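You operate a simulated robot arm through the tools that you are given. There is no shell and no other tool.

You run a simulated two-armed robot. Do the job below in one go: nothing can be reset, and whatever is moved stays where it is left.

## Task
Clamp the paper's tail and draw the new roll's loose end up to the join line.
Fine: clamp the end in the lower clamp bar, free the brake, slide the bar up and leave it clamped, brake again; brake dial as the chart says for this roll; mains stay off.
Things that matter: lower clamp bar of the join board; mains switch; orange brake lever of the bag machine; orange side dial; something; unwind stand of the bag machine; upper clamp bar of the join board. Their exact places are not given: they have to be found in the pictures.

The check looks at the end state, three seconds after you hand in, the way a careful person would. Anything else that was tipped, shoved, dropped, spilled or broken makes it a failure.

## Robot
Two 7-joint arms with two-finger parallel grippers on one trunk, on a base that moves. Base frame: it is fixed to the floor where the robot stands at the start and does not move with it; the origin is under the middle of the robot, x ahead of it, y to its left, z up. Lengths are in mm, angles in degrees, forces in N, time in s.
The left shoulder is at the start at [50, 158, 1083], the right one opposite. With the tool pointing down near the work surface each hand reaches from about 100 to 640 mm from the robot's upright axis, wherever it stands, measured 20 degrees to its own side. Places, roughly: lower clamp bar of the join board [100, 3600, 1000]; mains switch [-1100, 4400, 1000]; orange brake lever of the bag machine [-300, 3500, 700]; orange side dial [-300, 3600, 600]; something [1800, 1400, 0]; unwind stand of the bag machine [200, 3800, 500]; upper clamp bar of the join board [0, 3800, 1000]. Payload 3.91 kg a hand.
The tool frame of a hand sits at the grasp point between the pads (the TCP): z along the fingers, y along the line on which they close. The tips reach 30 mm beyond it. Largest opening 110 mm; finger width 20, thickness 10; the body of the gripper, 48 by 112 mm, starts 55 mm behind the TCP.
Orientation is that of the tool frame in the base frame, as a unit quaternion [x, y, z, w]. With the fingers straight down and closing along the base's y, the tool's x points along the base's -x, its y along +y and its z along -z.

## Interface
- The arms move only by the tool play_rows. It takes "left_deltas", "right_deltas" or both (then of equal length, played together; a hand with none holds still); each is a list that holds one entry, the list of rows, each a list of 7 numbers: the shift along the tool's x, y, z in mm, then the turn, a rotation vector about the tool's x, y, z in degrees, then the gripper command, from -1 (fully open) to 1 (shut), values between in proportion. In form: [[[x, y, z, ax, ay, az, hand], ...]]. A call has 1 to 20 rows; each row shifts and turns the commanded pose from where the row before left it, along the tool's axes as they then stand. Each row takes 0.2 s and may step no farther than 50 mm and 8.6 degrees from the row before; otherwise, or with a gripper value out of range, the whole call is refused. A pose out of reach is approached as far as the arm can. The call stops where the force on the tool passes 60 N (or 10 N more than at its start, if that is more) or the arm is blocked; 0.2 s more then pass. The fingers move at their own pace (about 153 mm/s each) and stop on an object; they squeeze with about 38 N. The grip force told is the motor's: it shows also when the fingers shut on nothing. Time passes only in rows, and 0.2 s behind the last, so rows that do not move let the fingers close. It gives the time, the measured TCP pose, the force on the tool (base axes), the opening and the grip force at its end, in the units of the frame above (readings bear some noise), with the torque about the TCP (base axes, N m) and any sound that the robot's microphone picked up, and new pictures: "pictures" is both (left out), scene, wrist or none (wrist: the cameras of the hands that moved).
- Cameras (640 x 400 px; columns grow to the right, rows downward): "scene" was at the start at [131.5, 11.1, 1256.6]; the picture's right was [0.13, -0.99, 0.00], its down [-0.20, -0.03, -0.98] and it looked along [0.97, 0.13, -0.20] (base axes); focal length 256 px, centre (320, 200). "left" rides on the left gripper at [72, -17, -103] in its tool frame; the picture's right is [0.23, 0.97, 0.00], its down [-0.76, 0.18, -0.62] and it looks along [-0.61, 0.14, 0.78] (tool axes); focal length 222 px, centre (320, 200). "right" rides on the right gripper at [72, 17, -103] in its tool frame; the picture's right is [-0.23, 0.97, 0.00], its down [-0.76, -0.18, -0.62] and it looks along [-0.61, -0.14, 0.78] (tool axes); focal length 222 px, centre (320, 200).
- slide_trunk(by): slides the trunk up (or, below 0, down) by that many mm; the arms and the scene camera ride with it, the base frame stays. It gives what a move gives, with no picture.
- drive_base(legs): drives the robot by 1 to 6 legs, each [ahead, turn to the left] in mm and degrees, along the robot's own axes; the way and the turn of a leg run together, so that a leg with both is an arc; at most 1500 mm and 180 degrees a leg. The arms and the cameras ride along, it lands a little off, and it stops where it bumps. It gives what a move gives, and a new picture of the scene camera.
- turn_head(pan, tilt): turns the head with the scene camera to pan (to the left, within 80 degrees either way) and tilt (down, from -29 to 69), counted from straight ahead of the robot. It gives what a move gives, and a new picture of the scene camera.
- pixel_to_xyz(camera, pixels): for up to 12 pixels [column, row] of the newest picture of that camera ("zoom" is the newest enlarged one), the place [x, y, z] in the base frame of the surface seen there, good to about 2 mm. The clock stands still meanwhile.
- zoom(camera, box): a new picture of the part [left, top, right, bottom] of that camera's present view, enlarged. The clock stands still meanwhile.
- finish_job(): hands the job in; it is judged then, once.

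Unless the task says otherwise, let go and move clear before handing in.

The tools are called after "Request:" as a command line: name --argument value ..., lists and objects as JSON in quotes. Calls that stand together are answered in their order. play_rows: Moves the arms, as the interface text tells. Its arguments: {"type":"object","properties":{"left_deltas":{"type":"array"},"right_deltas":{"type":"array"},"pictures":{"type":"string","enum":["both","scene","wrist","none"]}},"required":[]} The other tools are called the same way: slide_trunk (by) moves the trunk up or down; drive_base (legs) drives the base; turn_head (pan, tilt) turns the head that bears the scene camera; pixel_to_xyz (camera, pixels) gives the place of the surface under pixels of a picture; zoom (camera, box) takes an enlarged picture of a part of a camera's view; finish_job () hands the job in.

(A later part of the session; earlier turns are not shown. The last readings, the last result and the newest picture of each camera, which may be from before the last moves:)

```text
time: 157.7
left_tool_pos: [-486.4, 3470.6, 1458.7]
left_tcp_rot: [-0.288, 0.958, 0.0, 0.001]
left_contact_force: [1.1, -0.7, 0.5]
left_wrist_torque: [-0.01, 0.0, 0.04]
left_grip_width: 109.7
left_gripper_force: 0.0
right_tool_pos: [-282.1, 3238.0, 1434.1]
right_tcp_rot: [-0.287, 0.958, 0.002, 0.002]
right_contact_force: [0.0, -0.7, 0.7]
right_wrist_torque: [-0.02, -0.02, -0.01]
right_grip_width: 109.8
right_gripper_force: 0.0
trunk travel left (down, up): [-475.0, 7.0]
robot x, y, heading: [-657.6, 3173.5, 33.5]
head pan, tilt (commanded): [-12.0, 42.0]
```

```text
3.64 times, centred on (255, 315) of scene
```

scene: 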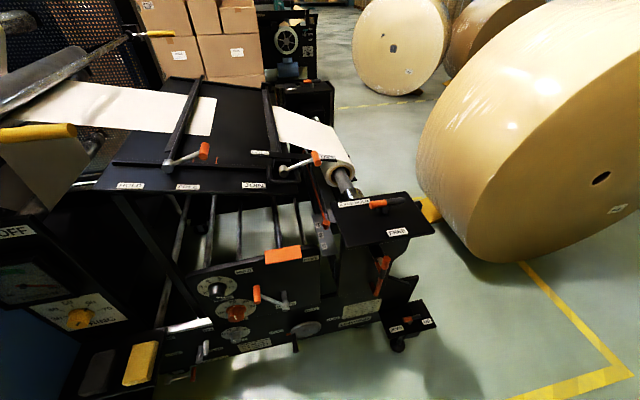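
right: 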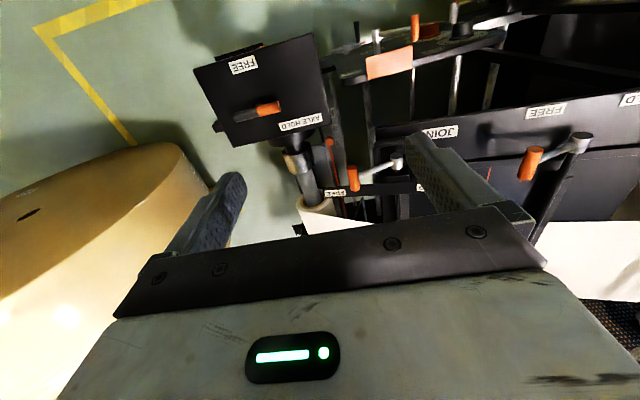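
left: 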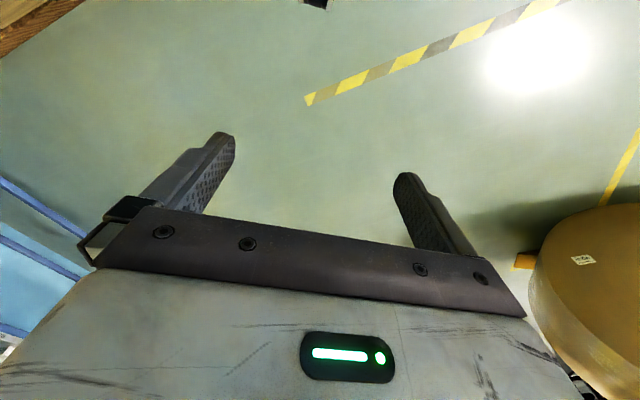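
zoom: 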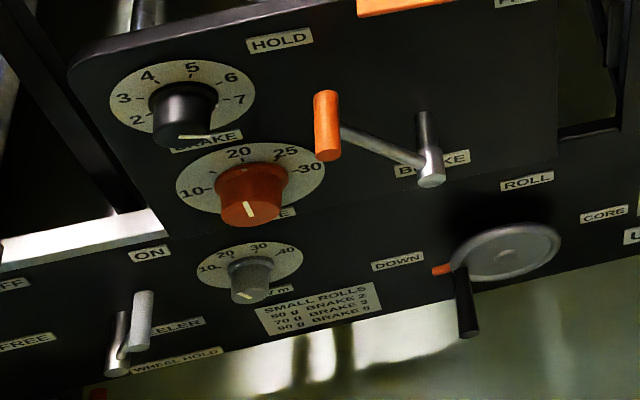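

The web and roll look plain from above too. I look left along the machine's operator side for any job card or roll record.

Request:
turn_head --pan 70 --tilt 15

Request:
zoom --camera "scene" --box '[0, 60, 320, 260]'

Request:
zoom --camera "scene" --box '[320, 60, 640, 260]'

```text
time: 159.2
left_tool_pos: [-486.1, 3470.9, 1457.4]
left_tcp_rot: [-0.288, 0.958, -0.002, 0.003]
left_contact_force: [-0.2, -0.1, -0.1]
left_wrist_torque: [-0.02, 0.0, 0.04]
left_grip_width: 110.2
left_gripper_force: 0.0
right_tool_pos: [-280.5, 3239.1, 1433.8]
right_tcp_rot: [-0.287, 0.958, 0.001, 0.002]
right_contact_force: [0.0, 0.3, -0.6]
right_wrist_torque: [-0.01, 0.0, 0.0]
right_grip_width: 110.0
right_gripper_force: 0.1
trunk travel left (down, up): [-475.0, 7.0]
robot x, y, heading: [-655.0, 3168.8, 33.2]
head pan, tilt (commanded): [70.0, 15.0]
```

scene: 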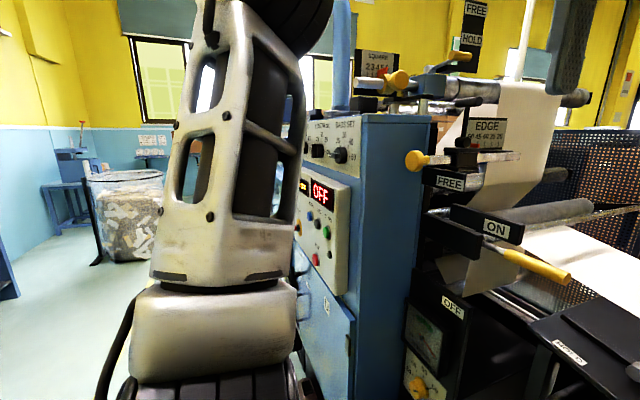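

```text
2.00 times, centred on (160, 160) of scene
```

zoom: 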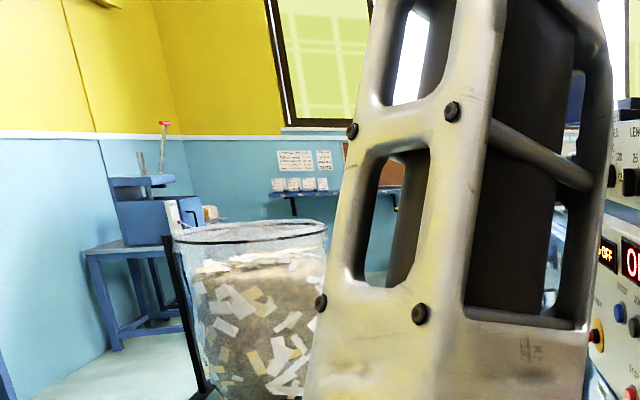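

```text
2.00 times, centred on (480, 160) of scene
```

zoom: 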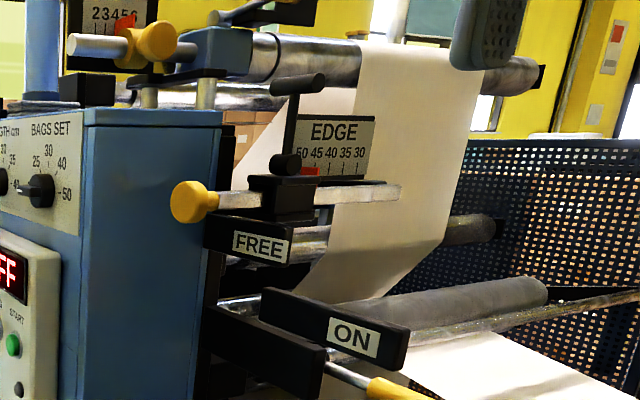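

Nothing more is posted on this side; the mains display reads OFF. I drive to the front corner of the stand for a close, low look at the roll's front and underside.

Request:
drive_base --legs '[[0, -85], [720, 0], [0, 112]]'

Request:
slide_trunk --by -470

Request:
turn_head --pan 0 --tilt 8

```text
time: 171.5
left_tool_pos: [-203.6, 2956.9, 1457.8]
left_tcp_rot: [-0.512, 0.859, 0.0, 0.002]
left_contact_force: [0.0, -0.1, 1.2]
left_wrist_torque: [0.01, -0.01, 0.0]
left_grip_width: 110.2
left_gripper_force: 0.1
right_tool_pos: [87.6, 2848.1, 1435.5]
right_tcp_rot: [-0.51, 0.86, 0.002, 0.001]
right_contact_force: [0.9, 0.3, 0.2]
right_wrist_torque: [-0.01, 0.0, 0.02]
right_grip_width: 109.8
right_gripper_force: 0.0
trunk travel left (down, up): [-475.0, 7.0]
robot x, y, heading: [-212.0, 2611.2, 61.4]
head pan, tilt (commanded): [70.0, 15.0]
```

scene: 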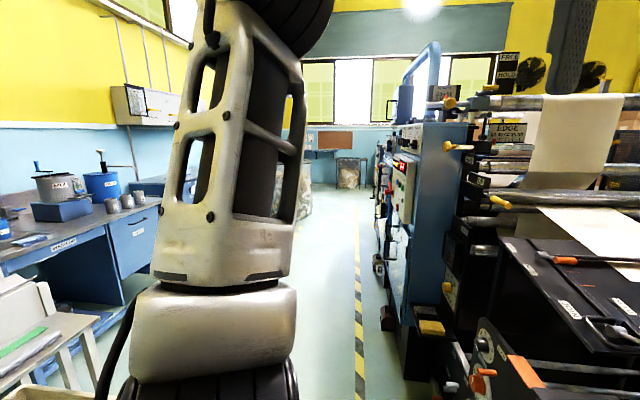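

```text
refused: -470 is not a number from -400 to 400
```

```text
time: 172.9
left_tool_pos: [-202.7, 2956.7, 1458.3]
left_tcp_rot: [-0.511, 0.86, 0.0, 0.003]
left_contact_force: [0.9, 0.7, 0.0]
left_wrist_torque: [-0.01, 0.0, 0.04]
left_grip_width: 110.1
left_gripper_force: 0.1
right_tool_pos: [87.1, 2848.3, 1434.5]
right_tcp_rot: [-0.51, 0.86, 0.002, 0.0]
right_contact_force: [0.0, -0.5, -0.3]
right_wrist_torque: [-0.03, 0.01, 0.0]
right_grip_width: 110.1
right_gripper_force: 0.0
trunk travel left (down, up): [-475.0, 7.0]
robot x, y, heading: [-215.0, 2611.0, 61.5]
head pan, tilt (commanded): [0.0, 8.0]
```

scene: 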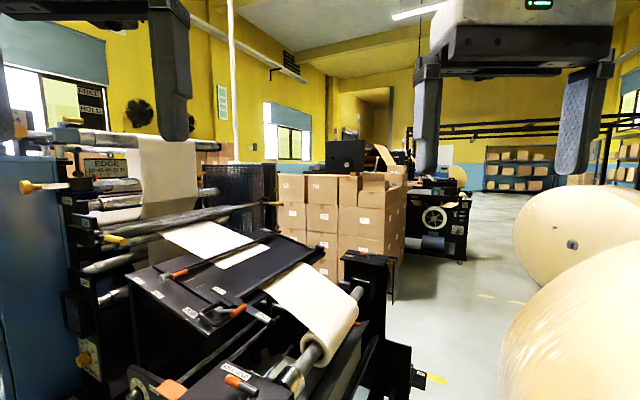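

Before lowering, I confirm both hands hang clear of the stand (left at s≈285, right at t≈-685). I lower the trunk and look at the roll.

Request:
slide_trunk --by -400

Request:
turn_head --pan 0 --tilt 12

Request:
zoom --camera "scene" --box '[240, 150, 400, 250]'

```text
time: 176.7
left_tool_pos: [-204.2, 2955.9, 1058.3]
left_tcp_rot: [-0.511, 0.859, 0.0, 0.002]
left_contact_force: [0.0, -0.7, 0.3]
left_wrist_torque: [0.01, 0.0, 0.02]
left_grip_width: 110.1
left_gripper_force: 0.1
right_tool_pos: [87.2, 2848.9, 1035.0]
right_tcp_rot: [-0.51, 0.86, 0.003, 0.001]
right_contact_force: [-0.4, 0.0, -0.9]
right_wrist_torque: [0.01, -0.02, 0.0]
right_grip_width: 109.6
right_gripper_force: 0.0
trunk travel left (down, up): [-75.0, 407.0]
robot x, y, heading: [-209.3, 2610.9, 61.3]
head pan, tilt (commanded): [0.0, 8.0]
```

```text
time: 177.4
left_tool_pos: [-203.6, 2956.6, 1058.0]
left_tcp_rot: [-0.51, 0.86, 0.0, 0.002]
left_contact_force: [-0.7, -0.4, 0.3]
left_wrist_torque: [0.0, -0.01, 0.0]
left_grip_width: 110.0
left_gripper_force: 0.0
right_tool_pos: [86.7, 2848.6, 1033.9]
right_tcp_rot: [-0.51, 0.86, 0.003, 0.001]
right_contact_force: [0.0, -0.5, -0.7]
right_wrist_torque: [0.03, 0.03, 0.04]
right_grip_width: 109.7
right_gripper_force: 0.0
trunk travel left (down, up): [-75.0, 407.0]
robot x, y, heading: [-211.7, 2614.8, 61.4]
head pan, tilt (commanded): [0.0, 12.0]
```

scene: 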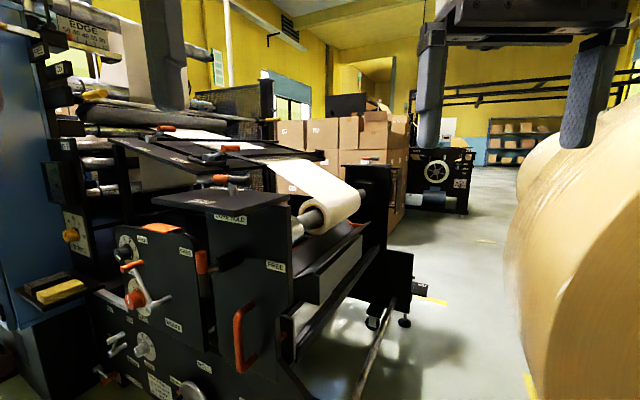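

```text
4.00 times, centred on (320, 200) of scene
```

zoom: 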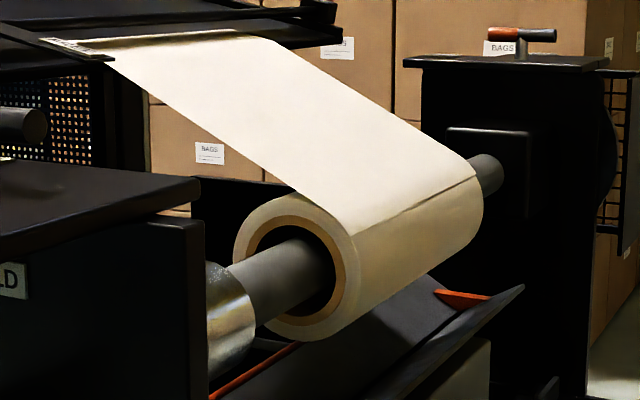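

From the front and low, the roll is still plain. I zoom once more on the end face and core, and on the panel's charts from this angle.

Request:
zoom --camera "scene" --box '[292, 190, 348, 240]'

Request:
zoom --camera "scene" --box '[80, 220, 230, 400]'

Request:
zoom --camera "scene" --box '[300, 220, 440, 330]'

```text
8.00 times, centred on (320, 215) of scene
```

zoom: 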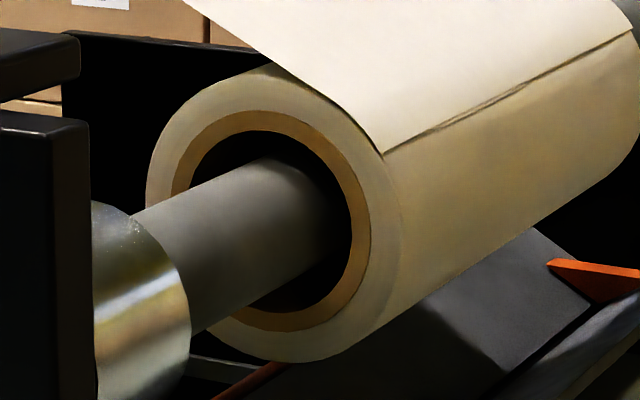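

```text
2.22 times, centred on (155, 310) of scene
```

zoom: 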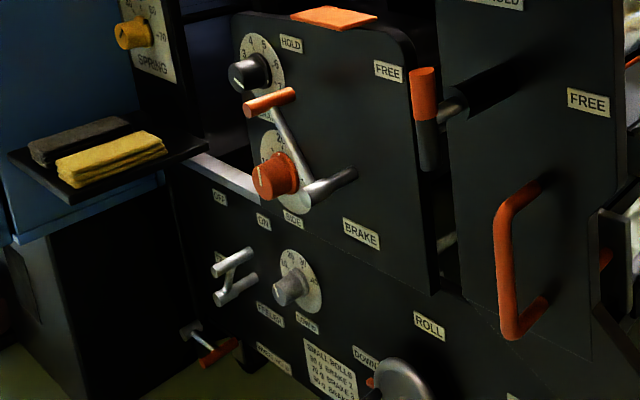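

```text
3.64 times, centred on (370, 275) of scene
```

zoom: 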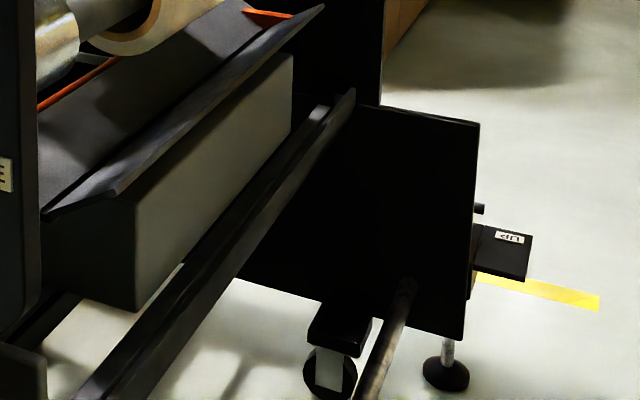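

I still see no tag on the roll itself. A quick zoom on the far wall's green-white notice at (218, 65) before I go on.

Request:
zoom --camera "scene" --box '[195, 40, 245, 90]'

Request:
zoom --camera "scene" --box '[400, 130, 490, 220]'

Request:
turn_head --pan 30 --tilt 10

```text
8.00 times, centred on (220, 65) of scene
```

zoom: 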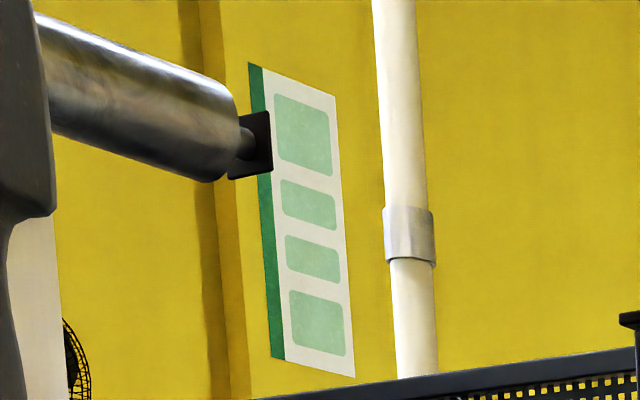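

```text
4.44 times, centred on (445, 175) of scene
```

zoom: 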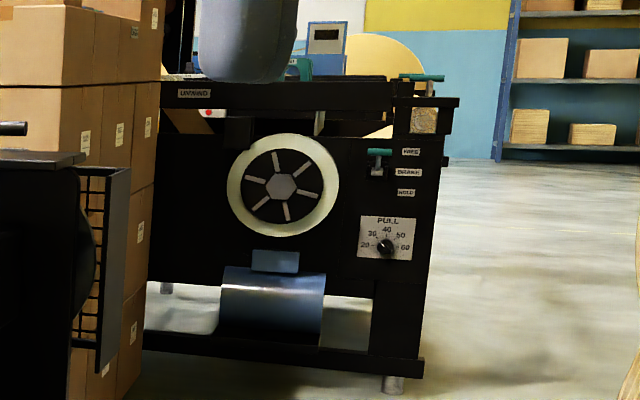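

```text
time: 178.3
left_tool_pos: [-202.7, 2956.9, 1057.5]
left_tcp_rot: [-0.511, 0.86, 0.0, 0.002]
left_contact_force: [-0.3, 0.8, 1.0]
left_wrist_torque: [0.04, 0.0, -0.02]
left_grip_width: 110.0
left_gripper_force: 0.0
right_tool_pos: [86.9, 2847.4, 1033.9]
right_tcp_rot: [-0.509, 0.861, 0.003, 0.001]
right_contact_force: [-0.1, 0.9, 0.0]
right_wrist_torque: [-0.01, -0.03, 0.01]
right_grip_width: 110.0
right_gripper_force: 0.0
trunk travel left (down, up): [-75.0, 407.0]
robot x, y, heading: [-211.0, 2611.5, 61.4]
head pan, tilt (commanded): [30.0, 10.0]
```

scene: 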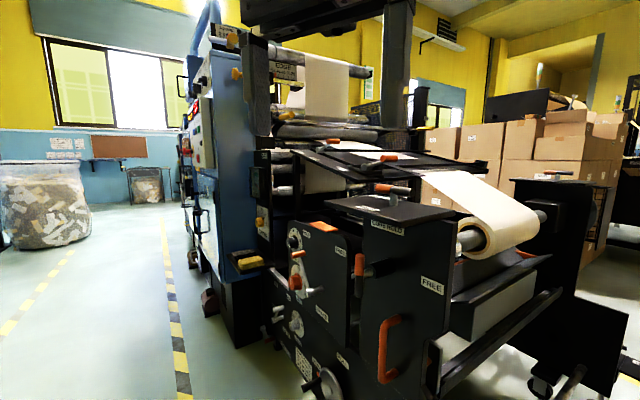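

I settle on 70 g (the "NOW SET WEB 70 g" notice), which the chart maps to BRAKE 3. I raise the trunk for clearance and drive back squarely before the panel.

Request:
slide_trunk --by 400

Request:
drive_base --legs '[[0, 62.4], [716, 0], [0, -90]]'

Request:
turn_head --pan 5 --tilt 50

```text
time: 182.2
left_tool_pos: [-203.0, 2957.1, 1457.6]
left_tcp_rot: [-0.51, 0.86, 0.0, 0.003]
left_contact_force: [0.4, -0.1, 0.6]
left_wrist_torque: [0.0, -0.05, -0.01]
left_grip_width: 109.9
left_gripper_force: 0.1
right_tool_pos: [86.9, 2848.0, 1433.4]
right_tcp_rot: [-0.51, 0.86, 0.003, 0.0]
right_contact_force: [0.7, 0.0, 0.5]
right_wrist_torque: [0.0, -0.02, 0.03]
right_grip_width: 109.8
right_gripper_force: 0.2
trunk travel left (down, up): [-475.0, 7.0]
robot x, y, heading: [-213.4, 2612.1, 61.6]
head pan, tilt (commanded): [30.0, 10.0]
```

```text
time: 192.6
left_tool_pos: [-441.0, 3511.5, 1456.8]
left_tcp_rot: [-0.294, 0.956, 0.0, 0.002]
left_contact_force: [0.7, -1.0, -0.4]
left_wrist_torque: [0.0, -0.01, 0.02]
left_grip_width: 110.0
left_gripper_force: 0.0
right_tool_pos: [-232.2, 3282.0, 1434.3]
right_tcp_rot: [-0.292, 0.956, 0.002, 0.002]
right_contact_force: [0.5, 0.0, -0.2]
right_wrist_torque: [0.0, -0.01, 0.0]
right_grip_width: 110.1
right_gripper_force: 0.1
trunk travel left (down, up): [-475.0, 7.0]
robot x, y, heading: [-604.8, 3206.0, 34.0]
head pan, tilt (commanded): [30.0, 10.0]
```

scene: 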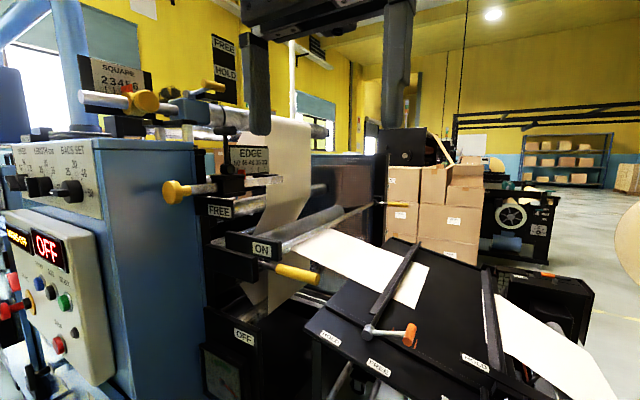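

```text
time: 193.7
left_tool_pos: [-441.0, 3511.2, 1457.4]
left_tcp_rot: [-0.294, 0.956, -0.002, 0.002]
left_contact_force: [-0.7, -0.5, 0.6]
left_wrist_torque: [0.0, 0.0, 0.02]
left_grip_width: 110.0
left_gripper_force: 0.0
right_tool_pos: [-233.2, 3281.6, 1432.4]
right_tcp_rot: [-0.293, 0.956, 0.002, 0.001]
right_contact_force: [0.2, 0.4, 0.3]
right_wrist_torque: [0.0, 0.02, -0.02]
right_grip_width: 110.0
right_gripper_force: 0.1
trunk travel left (down, up): [-475.0, 7.0]
robot x, y, heading: [-606.0, 3211.7, 34.0]
head pan, tilt (commanded): [5.0, 50.0]
```

scene: 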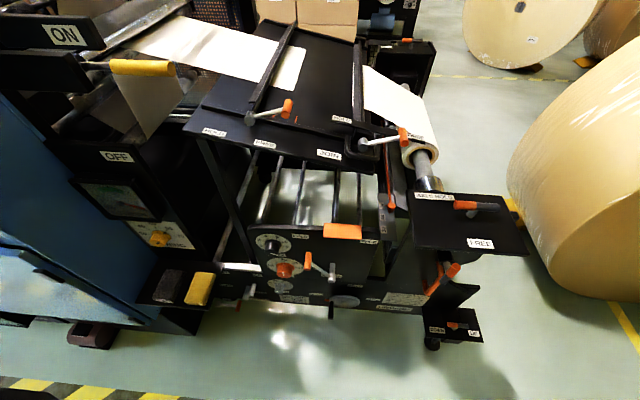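

I now stand about 478 mm out from the panel, heading 34°. I lower the trunk, then measure the knob and lever precisely from a closer zoom.

Request:
drive_base --legs '[[-45, 0]]'

Request:
slide_trunk --by -250

Request:
turn_head --pan 8 --tilt 42

Request:
zoom --camera "scene" --box '[240, 150, 400, 250]'

```text
time: 194.6
left_tool_pos: [-479.1, 3484.8, 1458.1]
left_tcp_rot: [-0.294, 0.956, -0.002, 0.003]
left_contact_force: [-0.4, 0.4, -0.2]
left_wrist_torque: [0.04, -0.01, -0.02]
left_grip_width: 110.0
left_gripper_force: 0.1
right_tool_pos: [-270.9, 3256.5, 1433.8]
right_tcp_rot: [-0.293, 0.956, 0.001, 0.003]
right_contact_force: [-0.7, -0.1, 1.0]
right_wrist_torque: [0.03, -0.04, -0.02]
right_grip_width: 110.0
right_gripper_force: 0.1
trunk travel left (down, up): [-475.0, 7.0]
robot x, y, heading: [-645.2, 3186.7, 34.0]
head pan, tilt (commanded): [5.0, 50.0]
```

scene: 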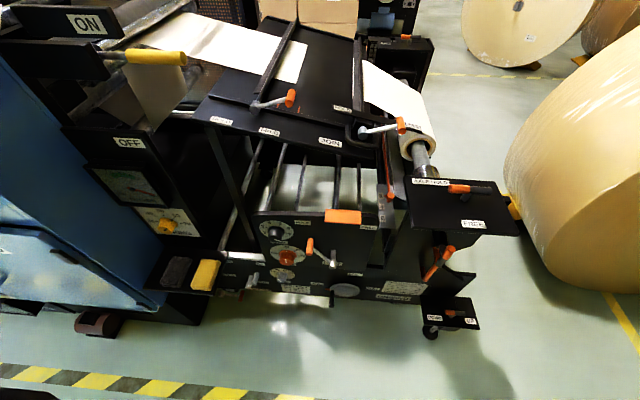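

```text
time: 197.2
left_tool_pos: [-478.4, 3486.6, 1208.3]
left_tcp_rot: [-0.294, 0.956, -0.001, 0.002]
left_contact_force: [0.2, 0.8, -0.1]
left_wrist_torque: [-0.01, 0.0, 0.03]
left_grip_width: 110.1
left_gripper_force: 0.1
right_tool_pos: [-269.5, 3256.8, 1183.8]
right_tcp_rot: [-0.292, 0.956, 0.001, 0.002]
right_contact_force: [0.1, 0.1, -0.2]
right_wrist_torque: [0.0, -0.07, 0.0]
right_grip_width: 110.2
right_gripper_force: 0.0
trunk travel left (down, up): [-225.0, 257.0]
robot x, y, heading: [-644.4, 3183.3, 34.1]
head pan, tilt (commanded): [5.0, 50.0]
```

```text
time: 197.8
left_tool_pos: [-478.7, 3486.7, 1207.5]
left_tcp_rot: [-0.294, 0.956, -0.002, 0.002]
left_contact_force: [-0.4, -0.1, -0.3]
left_wrist_torque: [-0.01, 0.03, 0.01]
left_grip_width: 109.8
left_gripper_force: 0.0
right_tool_pos: [-270.0, 3257.0, 1184.2]
right_tcp_rot: [-0.292, 0.956, 0.002, 0.001]
right_contact_force: [0.9, 0.4, 0.6]
right_wrist_torque: [-0.01, 0.0, -0.01]
right_grip_width: 110.0
right_gripper_force: 0.1
trunk travel left (down, up): [-225.0, 257.0]
robot x, y, heading: [-645.1, 3187.1, 34.4]
head pan, tilt (commanded): [8.0, 42.0]
```

scene: 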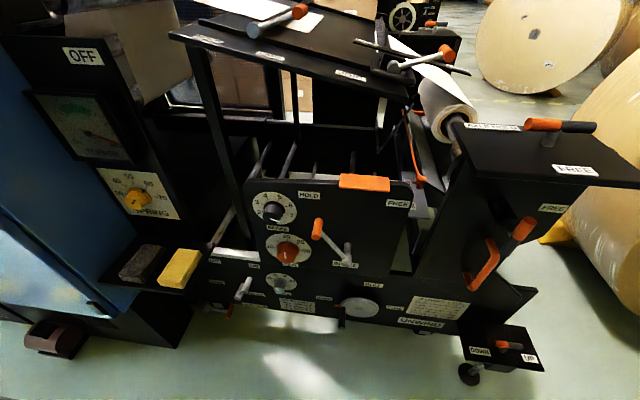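

```text
4.00 times, centred on (320, 200) of scene
```

zoom: 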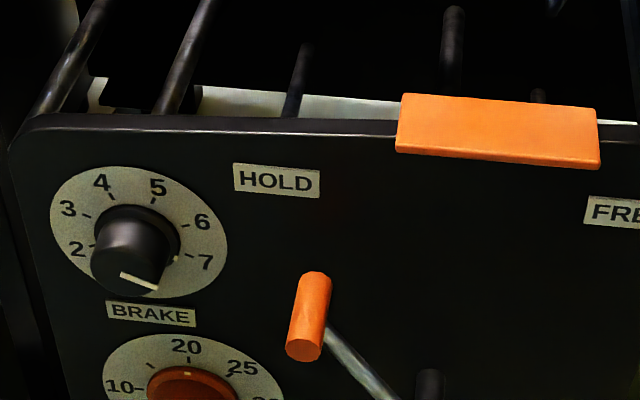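

I measure the knob's front face, scale plate and the lever grip in this zoom.

Request:
pixel_to_xyz --camera "zoom" --pixels '[[112, 265], [125, 282], [152, 287], [130, 230], [80, 250], [205, 263], [68, 208], [158, 187], [303, 348], [316, 285], [345, 345], [430, 385]]'

Request:
zoom --camera "scene" --box '[250, 185, 300, 235]'

Request:
pixel_to_xyz --camera "zoom" --pixels '[[320, 240], [320, 200], [300, 220], [340, 220], [280, 180], [360, 160], [320, 120]]'

```text
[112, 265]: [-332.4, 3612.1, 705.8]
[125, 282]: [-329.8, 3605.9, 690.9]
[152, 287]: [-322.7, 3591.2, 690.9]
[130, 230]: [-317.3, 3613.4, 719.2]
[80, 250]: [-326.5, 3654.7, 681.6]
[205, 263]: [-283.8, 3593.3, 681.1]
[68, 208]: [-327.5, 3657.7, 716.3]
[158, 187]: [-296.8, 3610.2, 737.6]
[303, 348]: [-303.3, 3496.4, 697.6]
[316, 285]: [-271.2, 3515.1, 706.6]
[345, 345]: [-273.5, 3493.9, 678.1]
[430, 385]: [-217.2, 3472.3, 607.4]
```

```text
8.00 times, centred on (275, 210) of scene
```

zoom: 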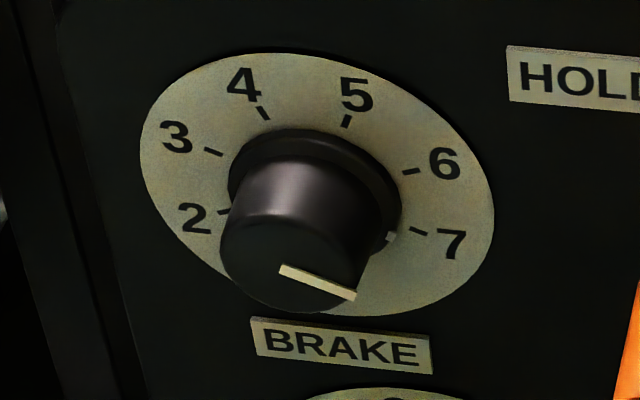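

```text
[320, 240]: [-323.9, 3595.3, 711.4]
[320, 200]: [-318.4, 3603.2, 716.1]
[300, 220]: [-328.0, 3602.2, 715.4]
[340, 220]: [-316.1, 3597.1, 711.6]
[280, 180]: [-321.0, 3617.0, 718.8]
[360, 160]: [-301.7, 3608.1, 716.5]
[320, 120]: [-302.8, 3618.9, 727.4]
```

In panel terms the brake dial's centre is at t≈177.5, z≈702, numbers are 48° apart (2 at -120°, 7 at +120°), and the pointer stands at 7; setting 3 is at -72°, i.e. 192° counter-clockwise. I bring the left hand forward and pitch it to point at the panel.

Request:
play_rows --left_deltas '[[[-37, 6, 0, 0, 0, 0, -1], [-37, 6, 0, 0, 0, 0, -1], [-37, 5, 0, 0, 0, 0, -1], [0, 0, 0, 0, -8.18, 0, -1], [0, 0, 0, 0, -8.18, 0, -1], [0, 0, 0, 0, -8.18, 0, -1], [0, 0, 0, 0, -8.18, 0, -1], [0, 0, 0, 0, -8.18, 0, -1], [0, 0, 0, 0, -8.18, 0, -1], [0, 0, 0, 0, -8.18, 0, -1], [0, 0, 0, 0, -8.18, 0, -1], [0, 0, 0, 0, -8.18, 0, -1], [0, 0, 0, 0, -8.18, 0, -1], [0, 0, 0, 0, -8.18, 0, -1]]]'

```text
time: 200.8
left_tool_pos: [-397.7, 3562.1, 1201.9]
left_tcp_rot: [-0.209, 0.674, 0.207, 0.678]
left_contact_force: [-0.5, -0.9, 0.1]
left_wrist_torque: [-0.02, 0.0, -0.01]
left_grip_width: 110.0
left_gripper_force: 0.1
left hand out of reach, approached as far as the arm can: row 3
right_tool_pos: [-269.2, 3257.3, 1183.7]
right_tcp_rot: [-0.293, 0.956, 0.001, 0.002]
right_contact_force: [0.6, -0.5, -0.4]
right_wrist_torque: [0.01, 0.02, -0.02]
right_grip_width: 110.0
right_gripper_force: 0.1
trunk travel left (down, up): [-225.0, 257.0]
robot x, y, heading: [-648.0, 3185.6, 33.8]
head pan, tilt (commanded): [8.0, 42.0]
```

scene: 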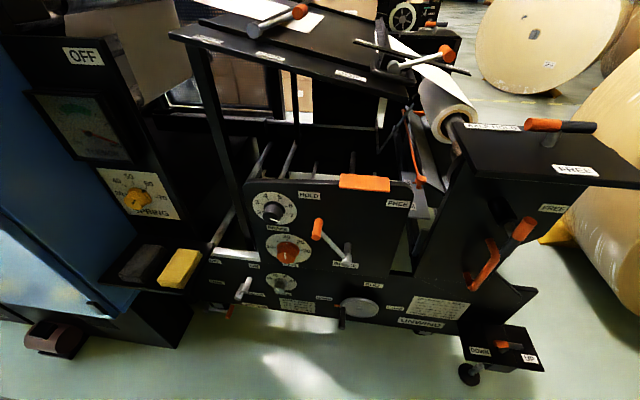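
left: 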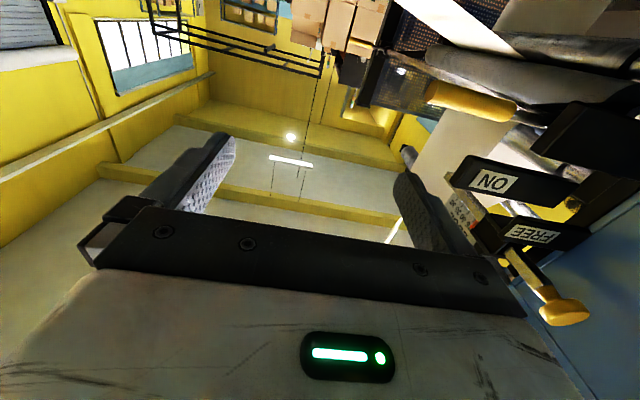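

The hand now points squarely at the panel (s≈111, t≈177.5). Before going down I check where the shelf with the yellow block lies.

Request:
pixel_to_xyz --camera "scene" --pixels '[[195, 255], [185, 285], [205, 250], [165, 275], [220, 255]]'

```text
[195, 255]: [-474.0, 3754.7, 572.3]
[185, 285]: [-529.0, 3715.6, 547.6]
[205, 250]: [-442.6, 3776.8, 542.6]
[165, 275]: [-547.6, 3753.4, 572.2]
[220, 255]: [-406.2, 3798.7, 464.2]
```

The shelf is at t≥370 and below z=575, well to the side. I go down to the dial's height.

Request:
play_rows --left_deltas '[[[50, 0, 0, 0, 0, 0, -0.3], [50, 0, 0, 0, 0, 0, -0.3], [50, 0, 0, 0, 0, 0, -0.3], [50, 0, 0, 0, 0, 0, -0.3], [50, 0, 0, 0, 0, 0, -0.3], [50, 0, 0, 0, 0, 0, -0.3], [50, 0, 0, 0, 0, 0, -0.3], [50, 0, 0, 0, 0, 0, -0.3], [50, 0, 0, 0, 0, 0, -0.3], [50, 0, 0, 0, 0, 0, -0.3], [0, 0, 0, 0, 0, 0, -0.3]]]'

```text
time: 203.2
left_tool_pos: [-336.7, 3483.2, 827.0]
left_tcp_rot: [-0.212, 0.673, 0.209, 0.677]
left_contact_force: [-0.5, 0.0, 0.2]
left_wrist_torque: [-0.01, 0.02, 0.02]
left_grip_width: 71.5
left_gripper_force: 0.1
left hand out of reach, approached as far as the arm can: row 3, 4, 5, 6, 7, 8, 9, 10
right_tool_pos: [-269.3, 3256.1, 1183.7]
right_tcp_rot: [-0.292, 0.956, 0.002, 0.002]
right_contact_force: [-0.3, 0.2, 0.3]
right_wrist_torque: [-0.01, 0.0, 0.03]
right_grip_width: 109.8
right_gripper_force: 0.1
trunk travel left (down, up): [-225.0, 257.0]
robot x, y, heading: [-644.6, 3188.5, 34.1]
head pan, tilt (commanded): [8.0, 42.0]
```

scene: 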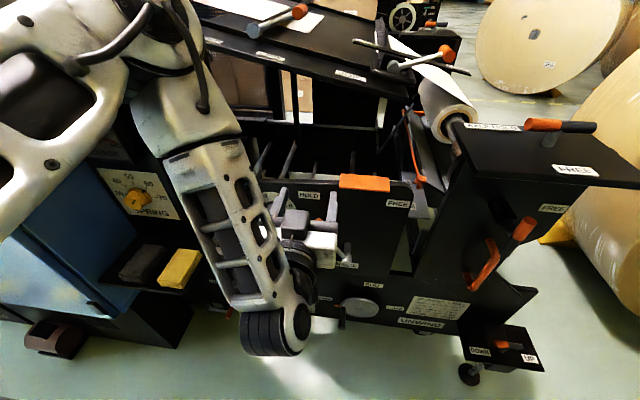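
left: 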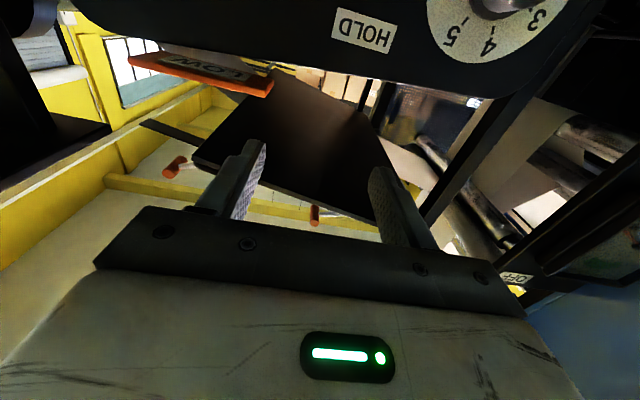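

The left hand could not fold that close to the body (it stopped at z=827, t≈78). I back the robot away for a better arm posture and lower the trunk a bit.

Request:
drive_base --legs '[[-170, 0]]'

Request:
slide_trunk --by -100

Request:
play_rows --left_deltas '[[[0, 0, 0, 0, 0, 0, -0.3]]]'

```text
time: 204.7
left_tool_pos: [-478.0, 3388.6, 827.5]
left_tcp_rot: [-0.21, 0.674, 0.207, 0.677]
left_contact_force: [0.0, 0.7, 0.1]
left_wrist_torque: [-0.01, 0.01, -0.01]
left_grip_width: 71.7
left_gripper_force: 0.1
right_tool_pos: [-410.6, 3161.6, 1184.9]
right_tcp_rot: [-0.292, 0.956, 0.002, 0.001]
right_contact_force: [0.5, 0.1, -0.2]
right_wrist_torque: [0.0, 0.0, -0.01]
right_grip_width: 110.0
right_gripper_force: 0.1
trunk travel left (down, up): [-225.0, 257.0]
robot x, y, heading: [-784.8, 3089.3, 34.0]
head pan, tilt (commanded): [8.0, 42.0]
```

scene: 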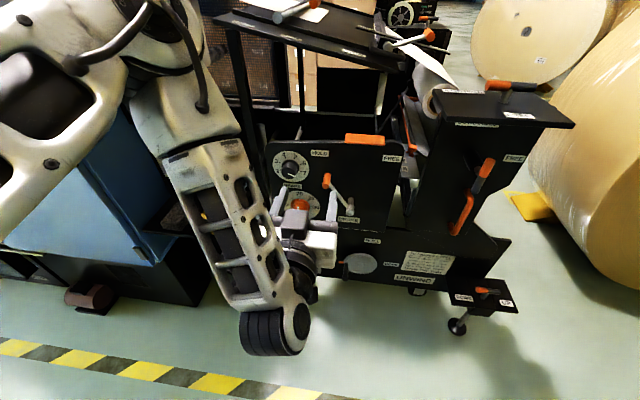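

```text
time: 206.0
left_tool_pos: [-477.5, 3388.7, 726.7]
left_tcp_rot: [-0.209, 0.675, 0.207, 0.677]
left_contact_force: [0.0, -0.4, 0.3]
left_wrist_torque: [-0.01, 0.01, -0.02]
left_grip_width: 71.2
left_gripper_force: 0.0
right_tool_pos: [-411.6, 3161.6, 1083.3]
right_tcp_rot: [-0.291, 0.957, 0.001, 0.002]
right_contact_force: [0.6, 0.0, -0.6]
right_wrist_torque: [0.0, 0.01, -0.01]
right_grip_width: 110.1
right_gripper_force: 0.1
trunk travel left (down, up): [-125.0, 357.0]
robot x, y, heading: [-783.5, 3093.9, 34.3]
head pan, tilt (commanded): [8.0, 42.0]
```

```text
time: 206.4
left_tool_pos: [-478.0, 3389.4, 725.7]
left_tcp_rot: [-0.21, 0.674, 0.207, 0.677]
left_contact_force: [-0.6, -0.5, 0.7]
left_wrist_torque: [0.02, 0.02, 0.0]
left_grip_width: 71.3
left_gripper_force: 0.0
right_tool_pos: [-410.3, 3161.3, 1083.1]
right_tcp_rot: [-0.292, 0.957, 0.001, 0.001]
right_contact_force: [-0.3, 0.1, 0.3]
right_wrist_torque: [0.01, 0.03, -0.03]
right_grip_width: 109.9
right_gripper_force: 0.0
trunk travel left (down, up): [-125.0, 357.0]
robot x, y, heading: [-784.5, 3091.3, 33.9]
head pan, tilt (commanded): [8.0, 42.0]
```

scene: 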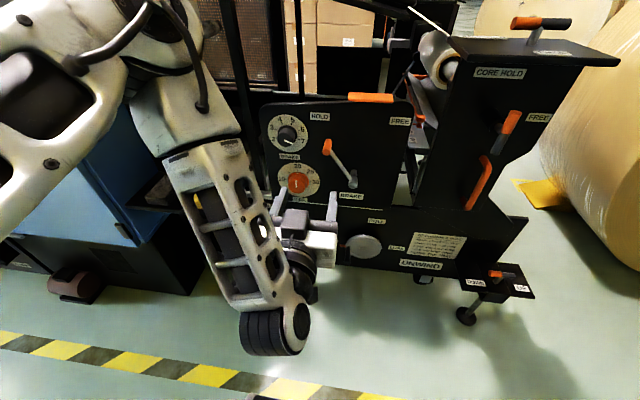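
left: 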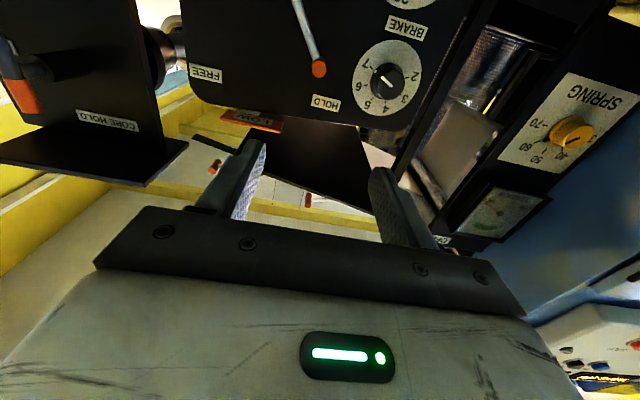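

The hand now follows: it sits at s≈274, t≈78, z≈726 with the dial visible in the wrist view at (388, 80). I move to a pre-grasp point in front of the dial.

Request:
play_rows --left_deltas '[[[6, 25, 32, 0, 0, 0, -0.1], [6, 25, 32, 0, 0, 0, -0.1], [6, 25, 32, 0, 0, 0, -0.1], [6, 24, 32, 0, 0, 0, -0.1], [0, 0, 32, 0, 0, 0, -0.1]]]'

```text
time: 207.6
left_tool_pos: [-375.8, 3439.3, 764.8]
left_tcp_rot: [-0.212, 0.675, 0.209, 0.675]
left_contact_force: [-0.4, 0.4, -0.6]
left_wrist_torque: [0.03, 0.03, 0.0]
left_grip_width: 60.6
left_gripper_force: 0.1
left hand out of reach, approached as far as the arm can: row 1, 2, 3, 4, 5
right_tool_pos: [-410.8, 3160.4, 1083.3]
right_tcp_rot: [-0.292, 0.957, 0.001, 0.002]
right_contact_force: [0.0, -0.4, 0.5]
right_wrist_torque: [-0.01, 0.0, 0.01]
right_grip_width: 109.9
right_gripper_force: 0.1
trunk travel left (down, up): [-125.0, 357.0]
robot x, y, heading: [-785.6, 3088.0, 34.0]
head pan, tilt (commanded): [8.0, 42.0]
```

scene: 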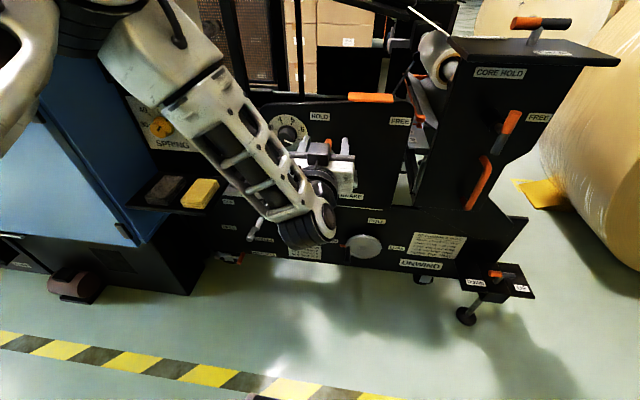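
left: 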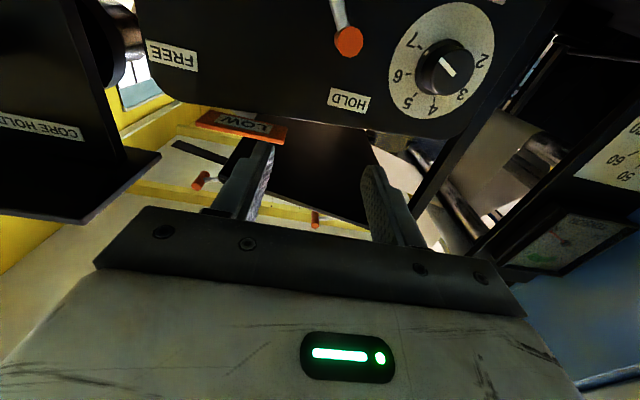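

The arm's wrist is in a poor posture for pointing forward at this height. I pitch the hand back to fingers-down, from where side-on work at the panel may be done with the fingers pointing down.

Request:
play_rows --left_deltas '[[[-20, 0, -10, 0, 8.18, 0, -0.1], [0, 0, 0, 0, 8.18, 0, -0.1], [0, 0, 0, 0, 8.18, 0, -0.1], [0, 0, 0, 0, 8.18, 0, -0.1], [0, 0, 0, 0, 8.18, 0, -0.1], [0, 0, 0, 0, 8.18, 0, -0.1], [0, 0, 0, 0, 8.18, 0, -0.1], [0, 0, 0, 0, 8.18, 0, -0.1], [0, 0, 0, 0, 8.18, 0, -0.1], [0, 0, 0, 0, 8.18, 0, -0.1], [0, 0, 0, 0, 8.18, 0, -0.1]]]'

```text
time: 210.0
left_tool_pos: [-385.1, 3432.6, 786.4]
left_tcp_rot: [-0.294, 0.956, -0.003, 0.001]
left_contact_force: [0.4, 0.2, -0.7]
left_wrist_torque: [-0.02, -0.04, 0.0]
left_grip_width: 60.3
left_gripper_force: 0.0
right_tool_pos: [-410.1, 3161.9, 1084.6]
right_tcp_rot: [-0.292, 0.956, 0.002, 0.001]
right_contact_force: [0.2, -0.7, -0.1]
right_wrist_torque: [0.0, -0.02, 0.02]
right_grip_width: 110.0
right_gripper_force: 0.1
trunk travel left (down, up): [-125.0, 357.0]
robot x, y, heading: [-784.4, 3089.0, 34.3]
head pan, tilt (commanded): [8.0, 42.0]
```

scene: 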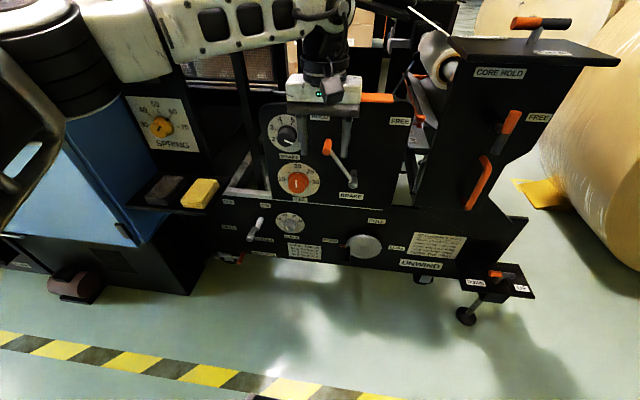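
left: 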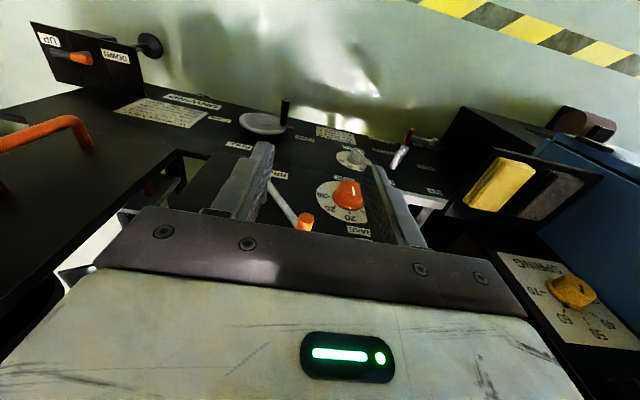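

The hand is fingers-down again at s≈172, t≈63, z≈786. I use a 45° downward pitch instead, which keeps the pads tangent to the knob while staying in easy reach, and move in front of the dial.

Request:
play_rows --left_deltas '[[[0, 19, 0, 0, -7.5, 0, -0.1], [0, 19, 0, 0, -7.5, 0, -0.1], [0, 19, 0, 0, -7.5, 0, -0.1], [0, 19, 0, 0, -7.5, 0, -0.1], [0, 19, 0, 0, -7.5, 0, -0.1], [0, 19, 0, 0, -7.5, 0, -0.1]]]'

```text
time: 211.4
left_tool_pos: [-448.5, 3526.7, 785.3]
left_tcp_rot: [-0.272, 0.882, 0.111, 0.368]
left_contact_force: [-0.2, 0.7, -0.1]
left_wrist_torque: [-0.01, 0.01, -0.03]
left_grip_width: 60.6
left_gripper_force: 0.1
right_tool_pos: [-410.8, 3160.4, 1084.5]
right_tcp_rot: [-0.292, 0.956, 0.002, 0.001]
right_contact_force: [0.6, 0.7, -0.2]
right_wrist_torque: [-0.01, 0.02, 0.01]
right_grip_width: 109.8
right_gripper_force: 0.0
trunk travel left (down, up): [-125.0, 357.0]
robot x, y, heading: [-784.6, 3088.5, 33.8]
head pan, tilt (commanded): [8.0, 42.0]
```

scene: 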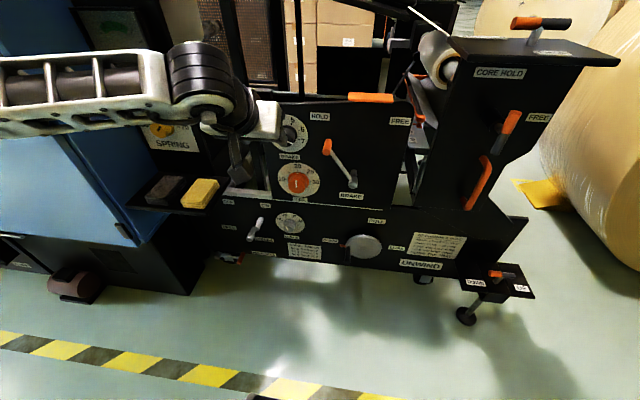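
left: 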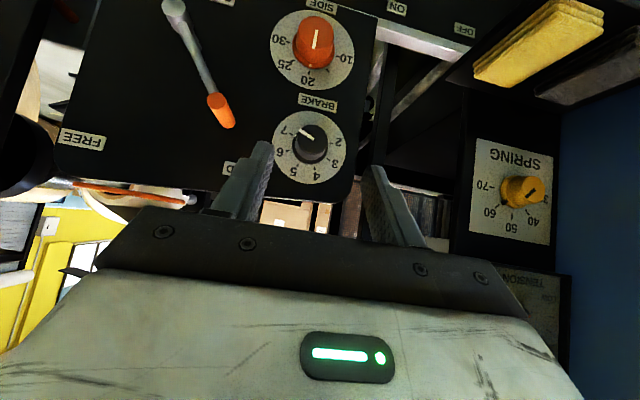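

The pose is reached (s≈172, t≈176, z≈785, 45° pitch) and the wrist view shows the dial at (310, 148). I measure the knob through the wrist camera.

Request:
zoom --camera "left" --box '[260, 90, 360, 190]'

Request:
pixel_to_xyz --camera "left" --pixels '[[308, 140], [300, 135], [318, 140], [310, 158], [284, 130], [338, 142], [280, 150], [332, 163], [293, 170], [317, 173], [220, 112], [205, 80]]'

```text
4.00 times, centred on (310, 140) of left
```

zoom: 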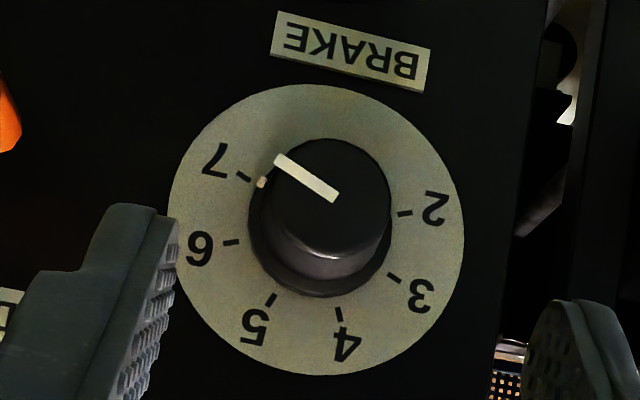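

```text
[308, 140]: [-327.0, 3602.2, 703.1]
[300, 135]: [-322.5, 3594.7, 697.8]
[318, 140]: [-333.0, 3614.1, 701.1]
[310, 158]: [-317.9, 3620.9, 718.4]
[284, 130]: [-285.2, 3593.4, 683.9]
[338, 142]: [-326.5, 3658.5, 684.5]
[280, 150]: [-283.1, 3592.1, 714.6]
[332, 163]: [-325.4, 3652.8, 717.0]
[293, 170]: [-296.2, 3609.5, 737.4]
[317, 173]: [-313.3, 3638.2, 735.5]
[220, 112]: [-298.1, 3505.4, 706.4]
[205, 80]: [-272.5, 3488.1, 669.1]
```

The dial centre is confirmed at t=177.5, z=702.5, knob face at s≈29.5, pointer on 7. I pre-roll the hand 48° clockwise about the knob axis in free space to see whether the arm can do it.

Request:
play_rows --left_deltas '[[[0, 0, 0, -5.66, 0, 5.66, -0.1], [0, 0, 0, -5.66, 0, 5.66, -0.1], [0, 0, 0, -5.66, 0, 5.66, -0.1], [0, 0, 0, -5.66, 0, 5.66, -0.1], [0, 0, 0, -5.66, 0, 5.66, -0.1], [0, 0, 0, -5.66, 0, 5.66, -0.1]]]'

```text
time: 212.8
left_tool_pos: [-450.4, 3527.0, 785.4]
left_tcp_rot: [-0.101, 0.852, 0.462, 0.225]
left_contact_force: [0.2, -0.3, -0.2]
left_wrist_torque: [0.0, -0.01, -0.02]
left_grip_width: 60.9
left_gripper_force: 0.0
right_tool_pos: [-410.5, 3161.6, 1085.1]
right_tcp_rot: [-0.292, 0.956, 0.001, 0.002]
right_contact_force: [-0.5, -0.3, -0.4]
right_wrist_torque: [-0.01, 0.0, -0.02]
right_grip_width: 110.0
right_gripper_force: 0.2
trunk travel left (down, up): [-125.0, 357.0]
robot x, y, heading: [-783.6, 3088.4, 34.2]
head pan, tilt (commanded): [8.0, 42.0]
```

scene: 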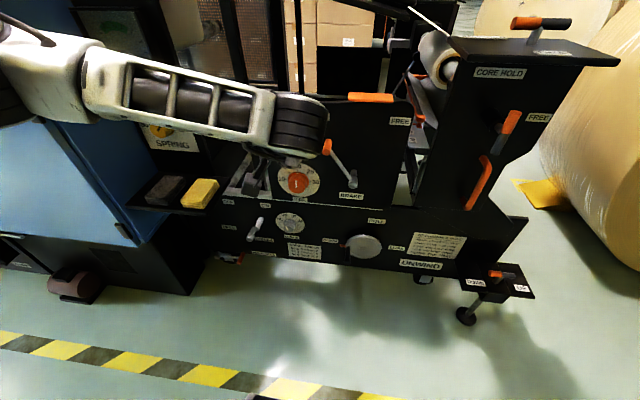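
left: 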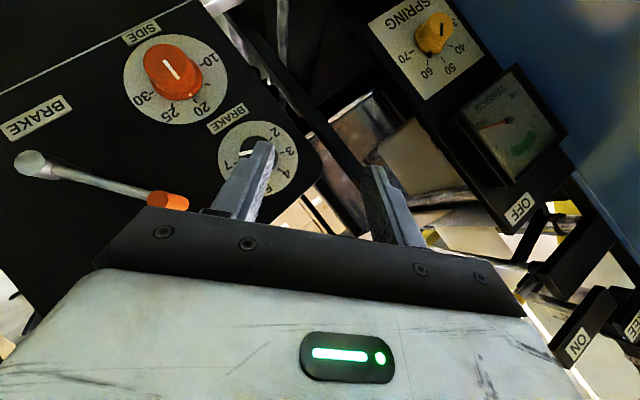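

The 48° roll is reachable. I ease to -32°, then line up about 60 mm off the knob at its height.

Request:
play_rows --left_deltas '[[[0, 0, 0, 5.66, 0, -5.66, -0.1], [0, 0, 0, 5.66, 0, -5.66, -0.1], [-4, -14.7, 32.3, 0, 0, 0, -0.1], [-4, -14.7, 32.3, 0, 0, 0, -0.1], [-4, -14.7, 32.3, 0, 0, 0, -0.1]]]'

```text
time: 214.0
left_tool_pos: [-383.5, 3565.6, 712.0]
left_tcp_rot: [-0.162, 0.879, 0.351, 0.278]
left_contact_force: [-0.1, -0.3, 0.2]
left_wrist_torque: [0.0, -0.04, -0.02]
left_grip_width: 60.7
left_gripper_force: 0.0
right_tool_pos: [-410.8, 3161.5, 1084.4]
right_tcp_rot: [-0.292, 0.957, 0.002, 0.001]
right_contact_force: [-0.6, 0.0, 0.9]
right_wrist_torque: [-0.02, -0.05, 0.01]
right_grip_width: 109.9
right_gripper_force: 0.0
trunk travel left (down, up): [-125.0, 357.0]
robot x, y, heading: [-781.9, 3090.5, 34.1]
head pan, tilt (commanded): [8.0, 42.0]
```

scene: 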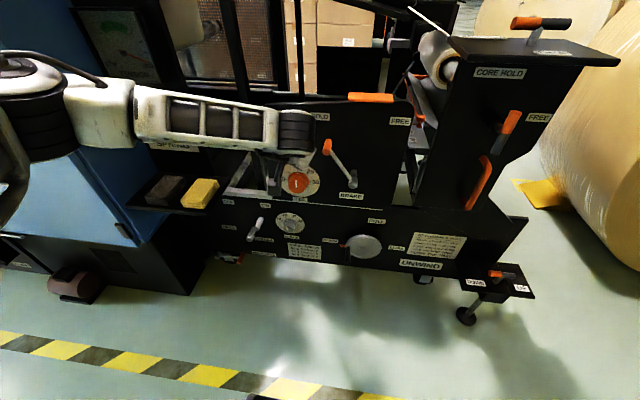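
left: 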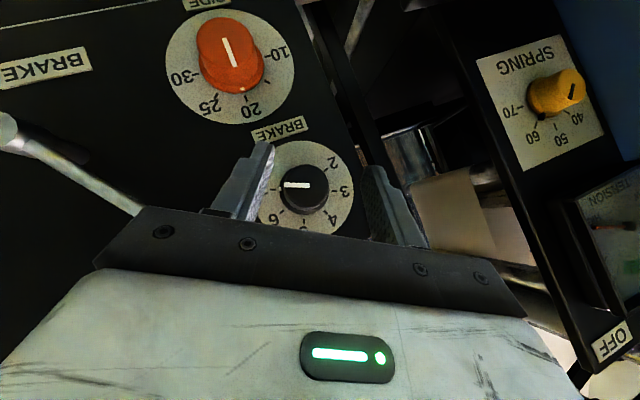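

The hand is lined up (s≈97, t≈172.6, z≈712) with the knob between the fingers at (303, 190). I advance 60 mm and close on the knob.

Request:
play_rows --left_deltas '[[[-14.1, 0, 14.1, 0, 0, 0, -0.1], [-14.1, 0, 14.1, 0, 0, 0, -0.1], [-14.2, 0, 14.2, 0, 0, 0, -0.1], [0, 0, 0, 0, 0, 0, -0.1]]]' --pictures "wrist"

```text
time: 215.0
left_tool_pos: [-333.4, 3599.7, 711.2]
left_tcp_rot: [-0.161, 0.879, 0.351, 0.279]
left_contact_force: [0.0, -0.4, -0.8]
left_wrist_torque: [-0.04, 0.0, 0.01]
left_grip_width: 60.8
left_gripper_force: 0.1
right_tool_pos: [-410.9, 3161.2, 1084.7]
right_tcp_rot: [-0.292, 0.957, 0.002, 0.001]
right_contact_force: [-0.5, -0.8, -0.1]
right_wrist_torque: [0.01, -0.01, -0.02]
right_grip_width: 110.1
right_gripper_force: 0.1
trunk travel left (down, up): [-125.0, 357.0]
robot x, y, heading: [-786.0, 3089.7, 34.0]
head pan, tilt (commanded): [8.0, 42.0]
```

left: 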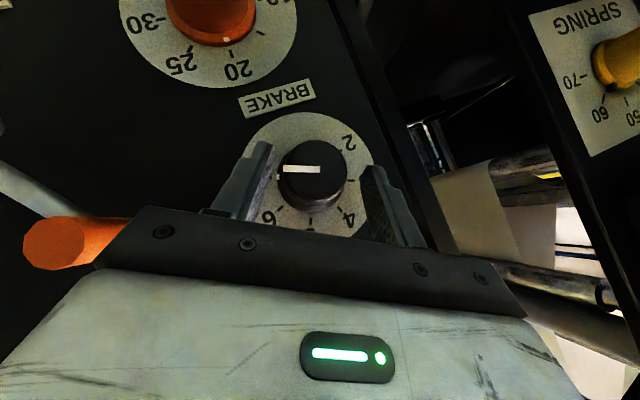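

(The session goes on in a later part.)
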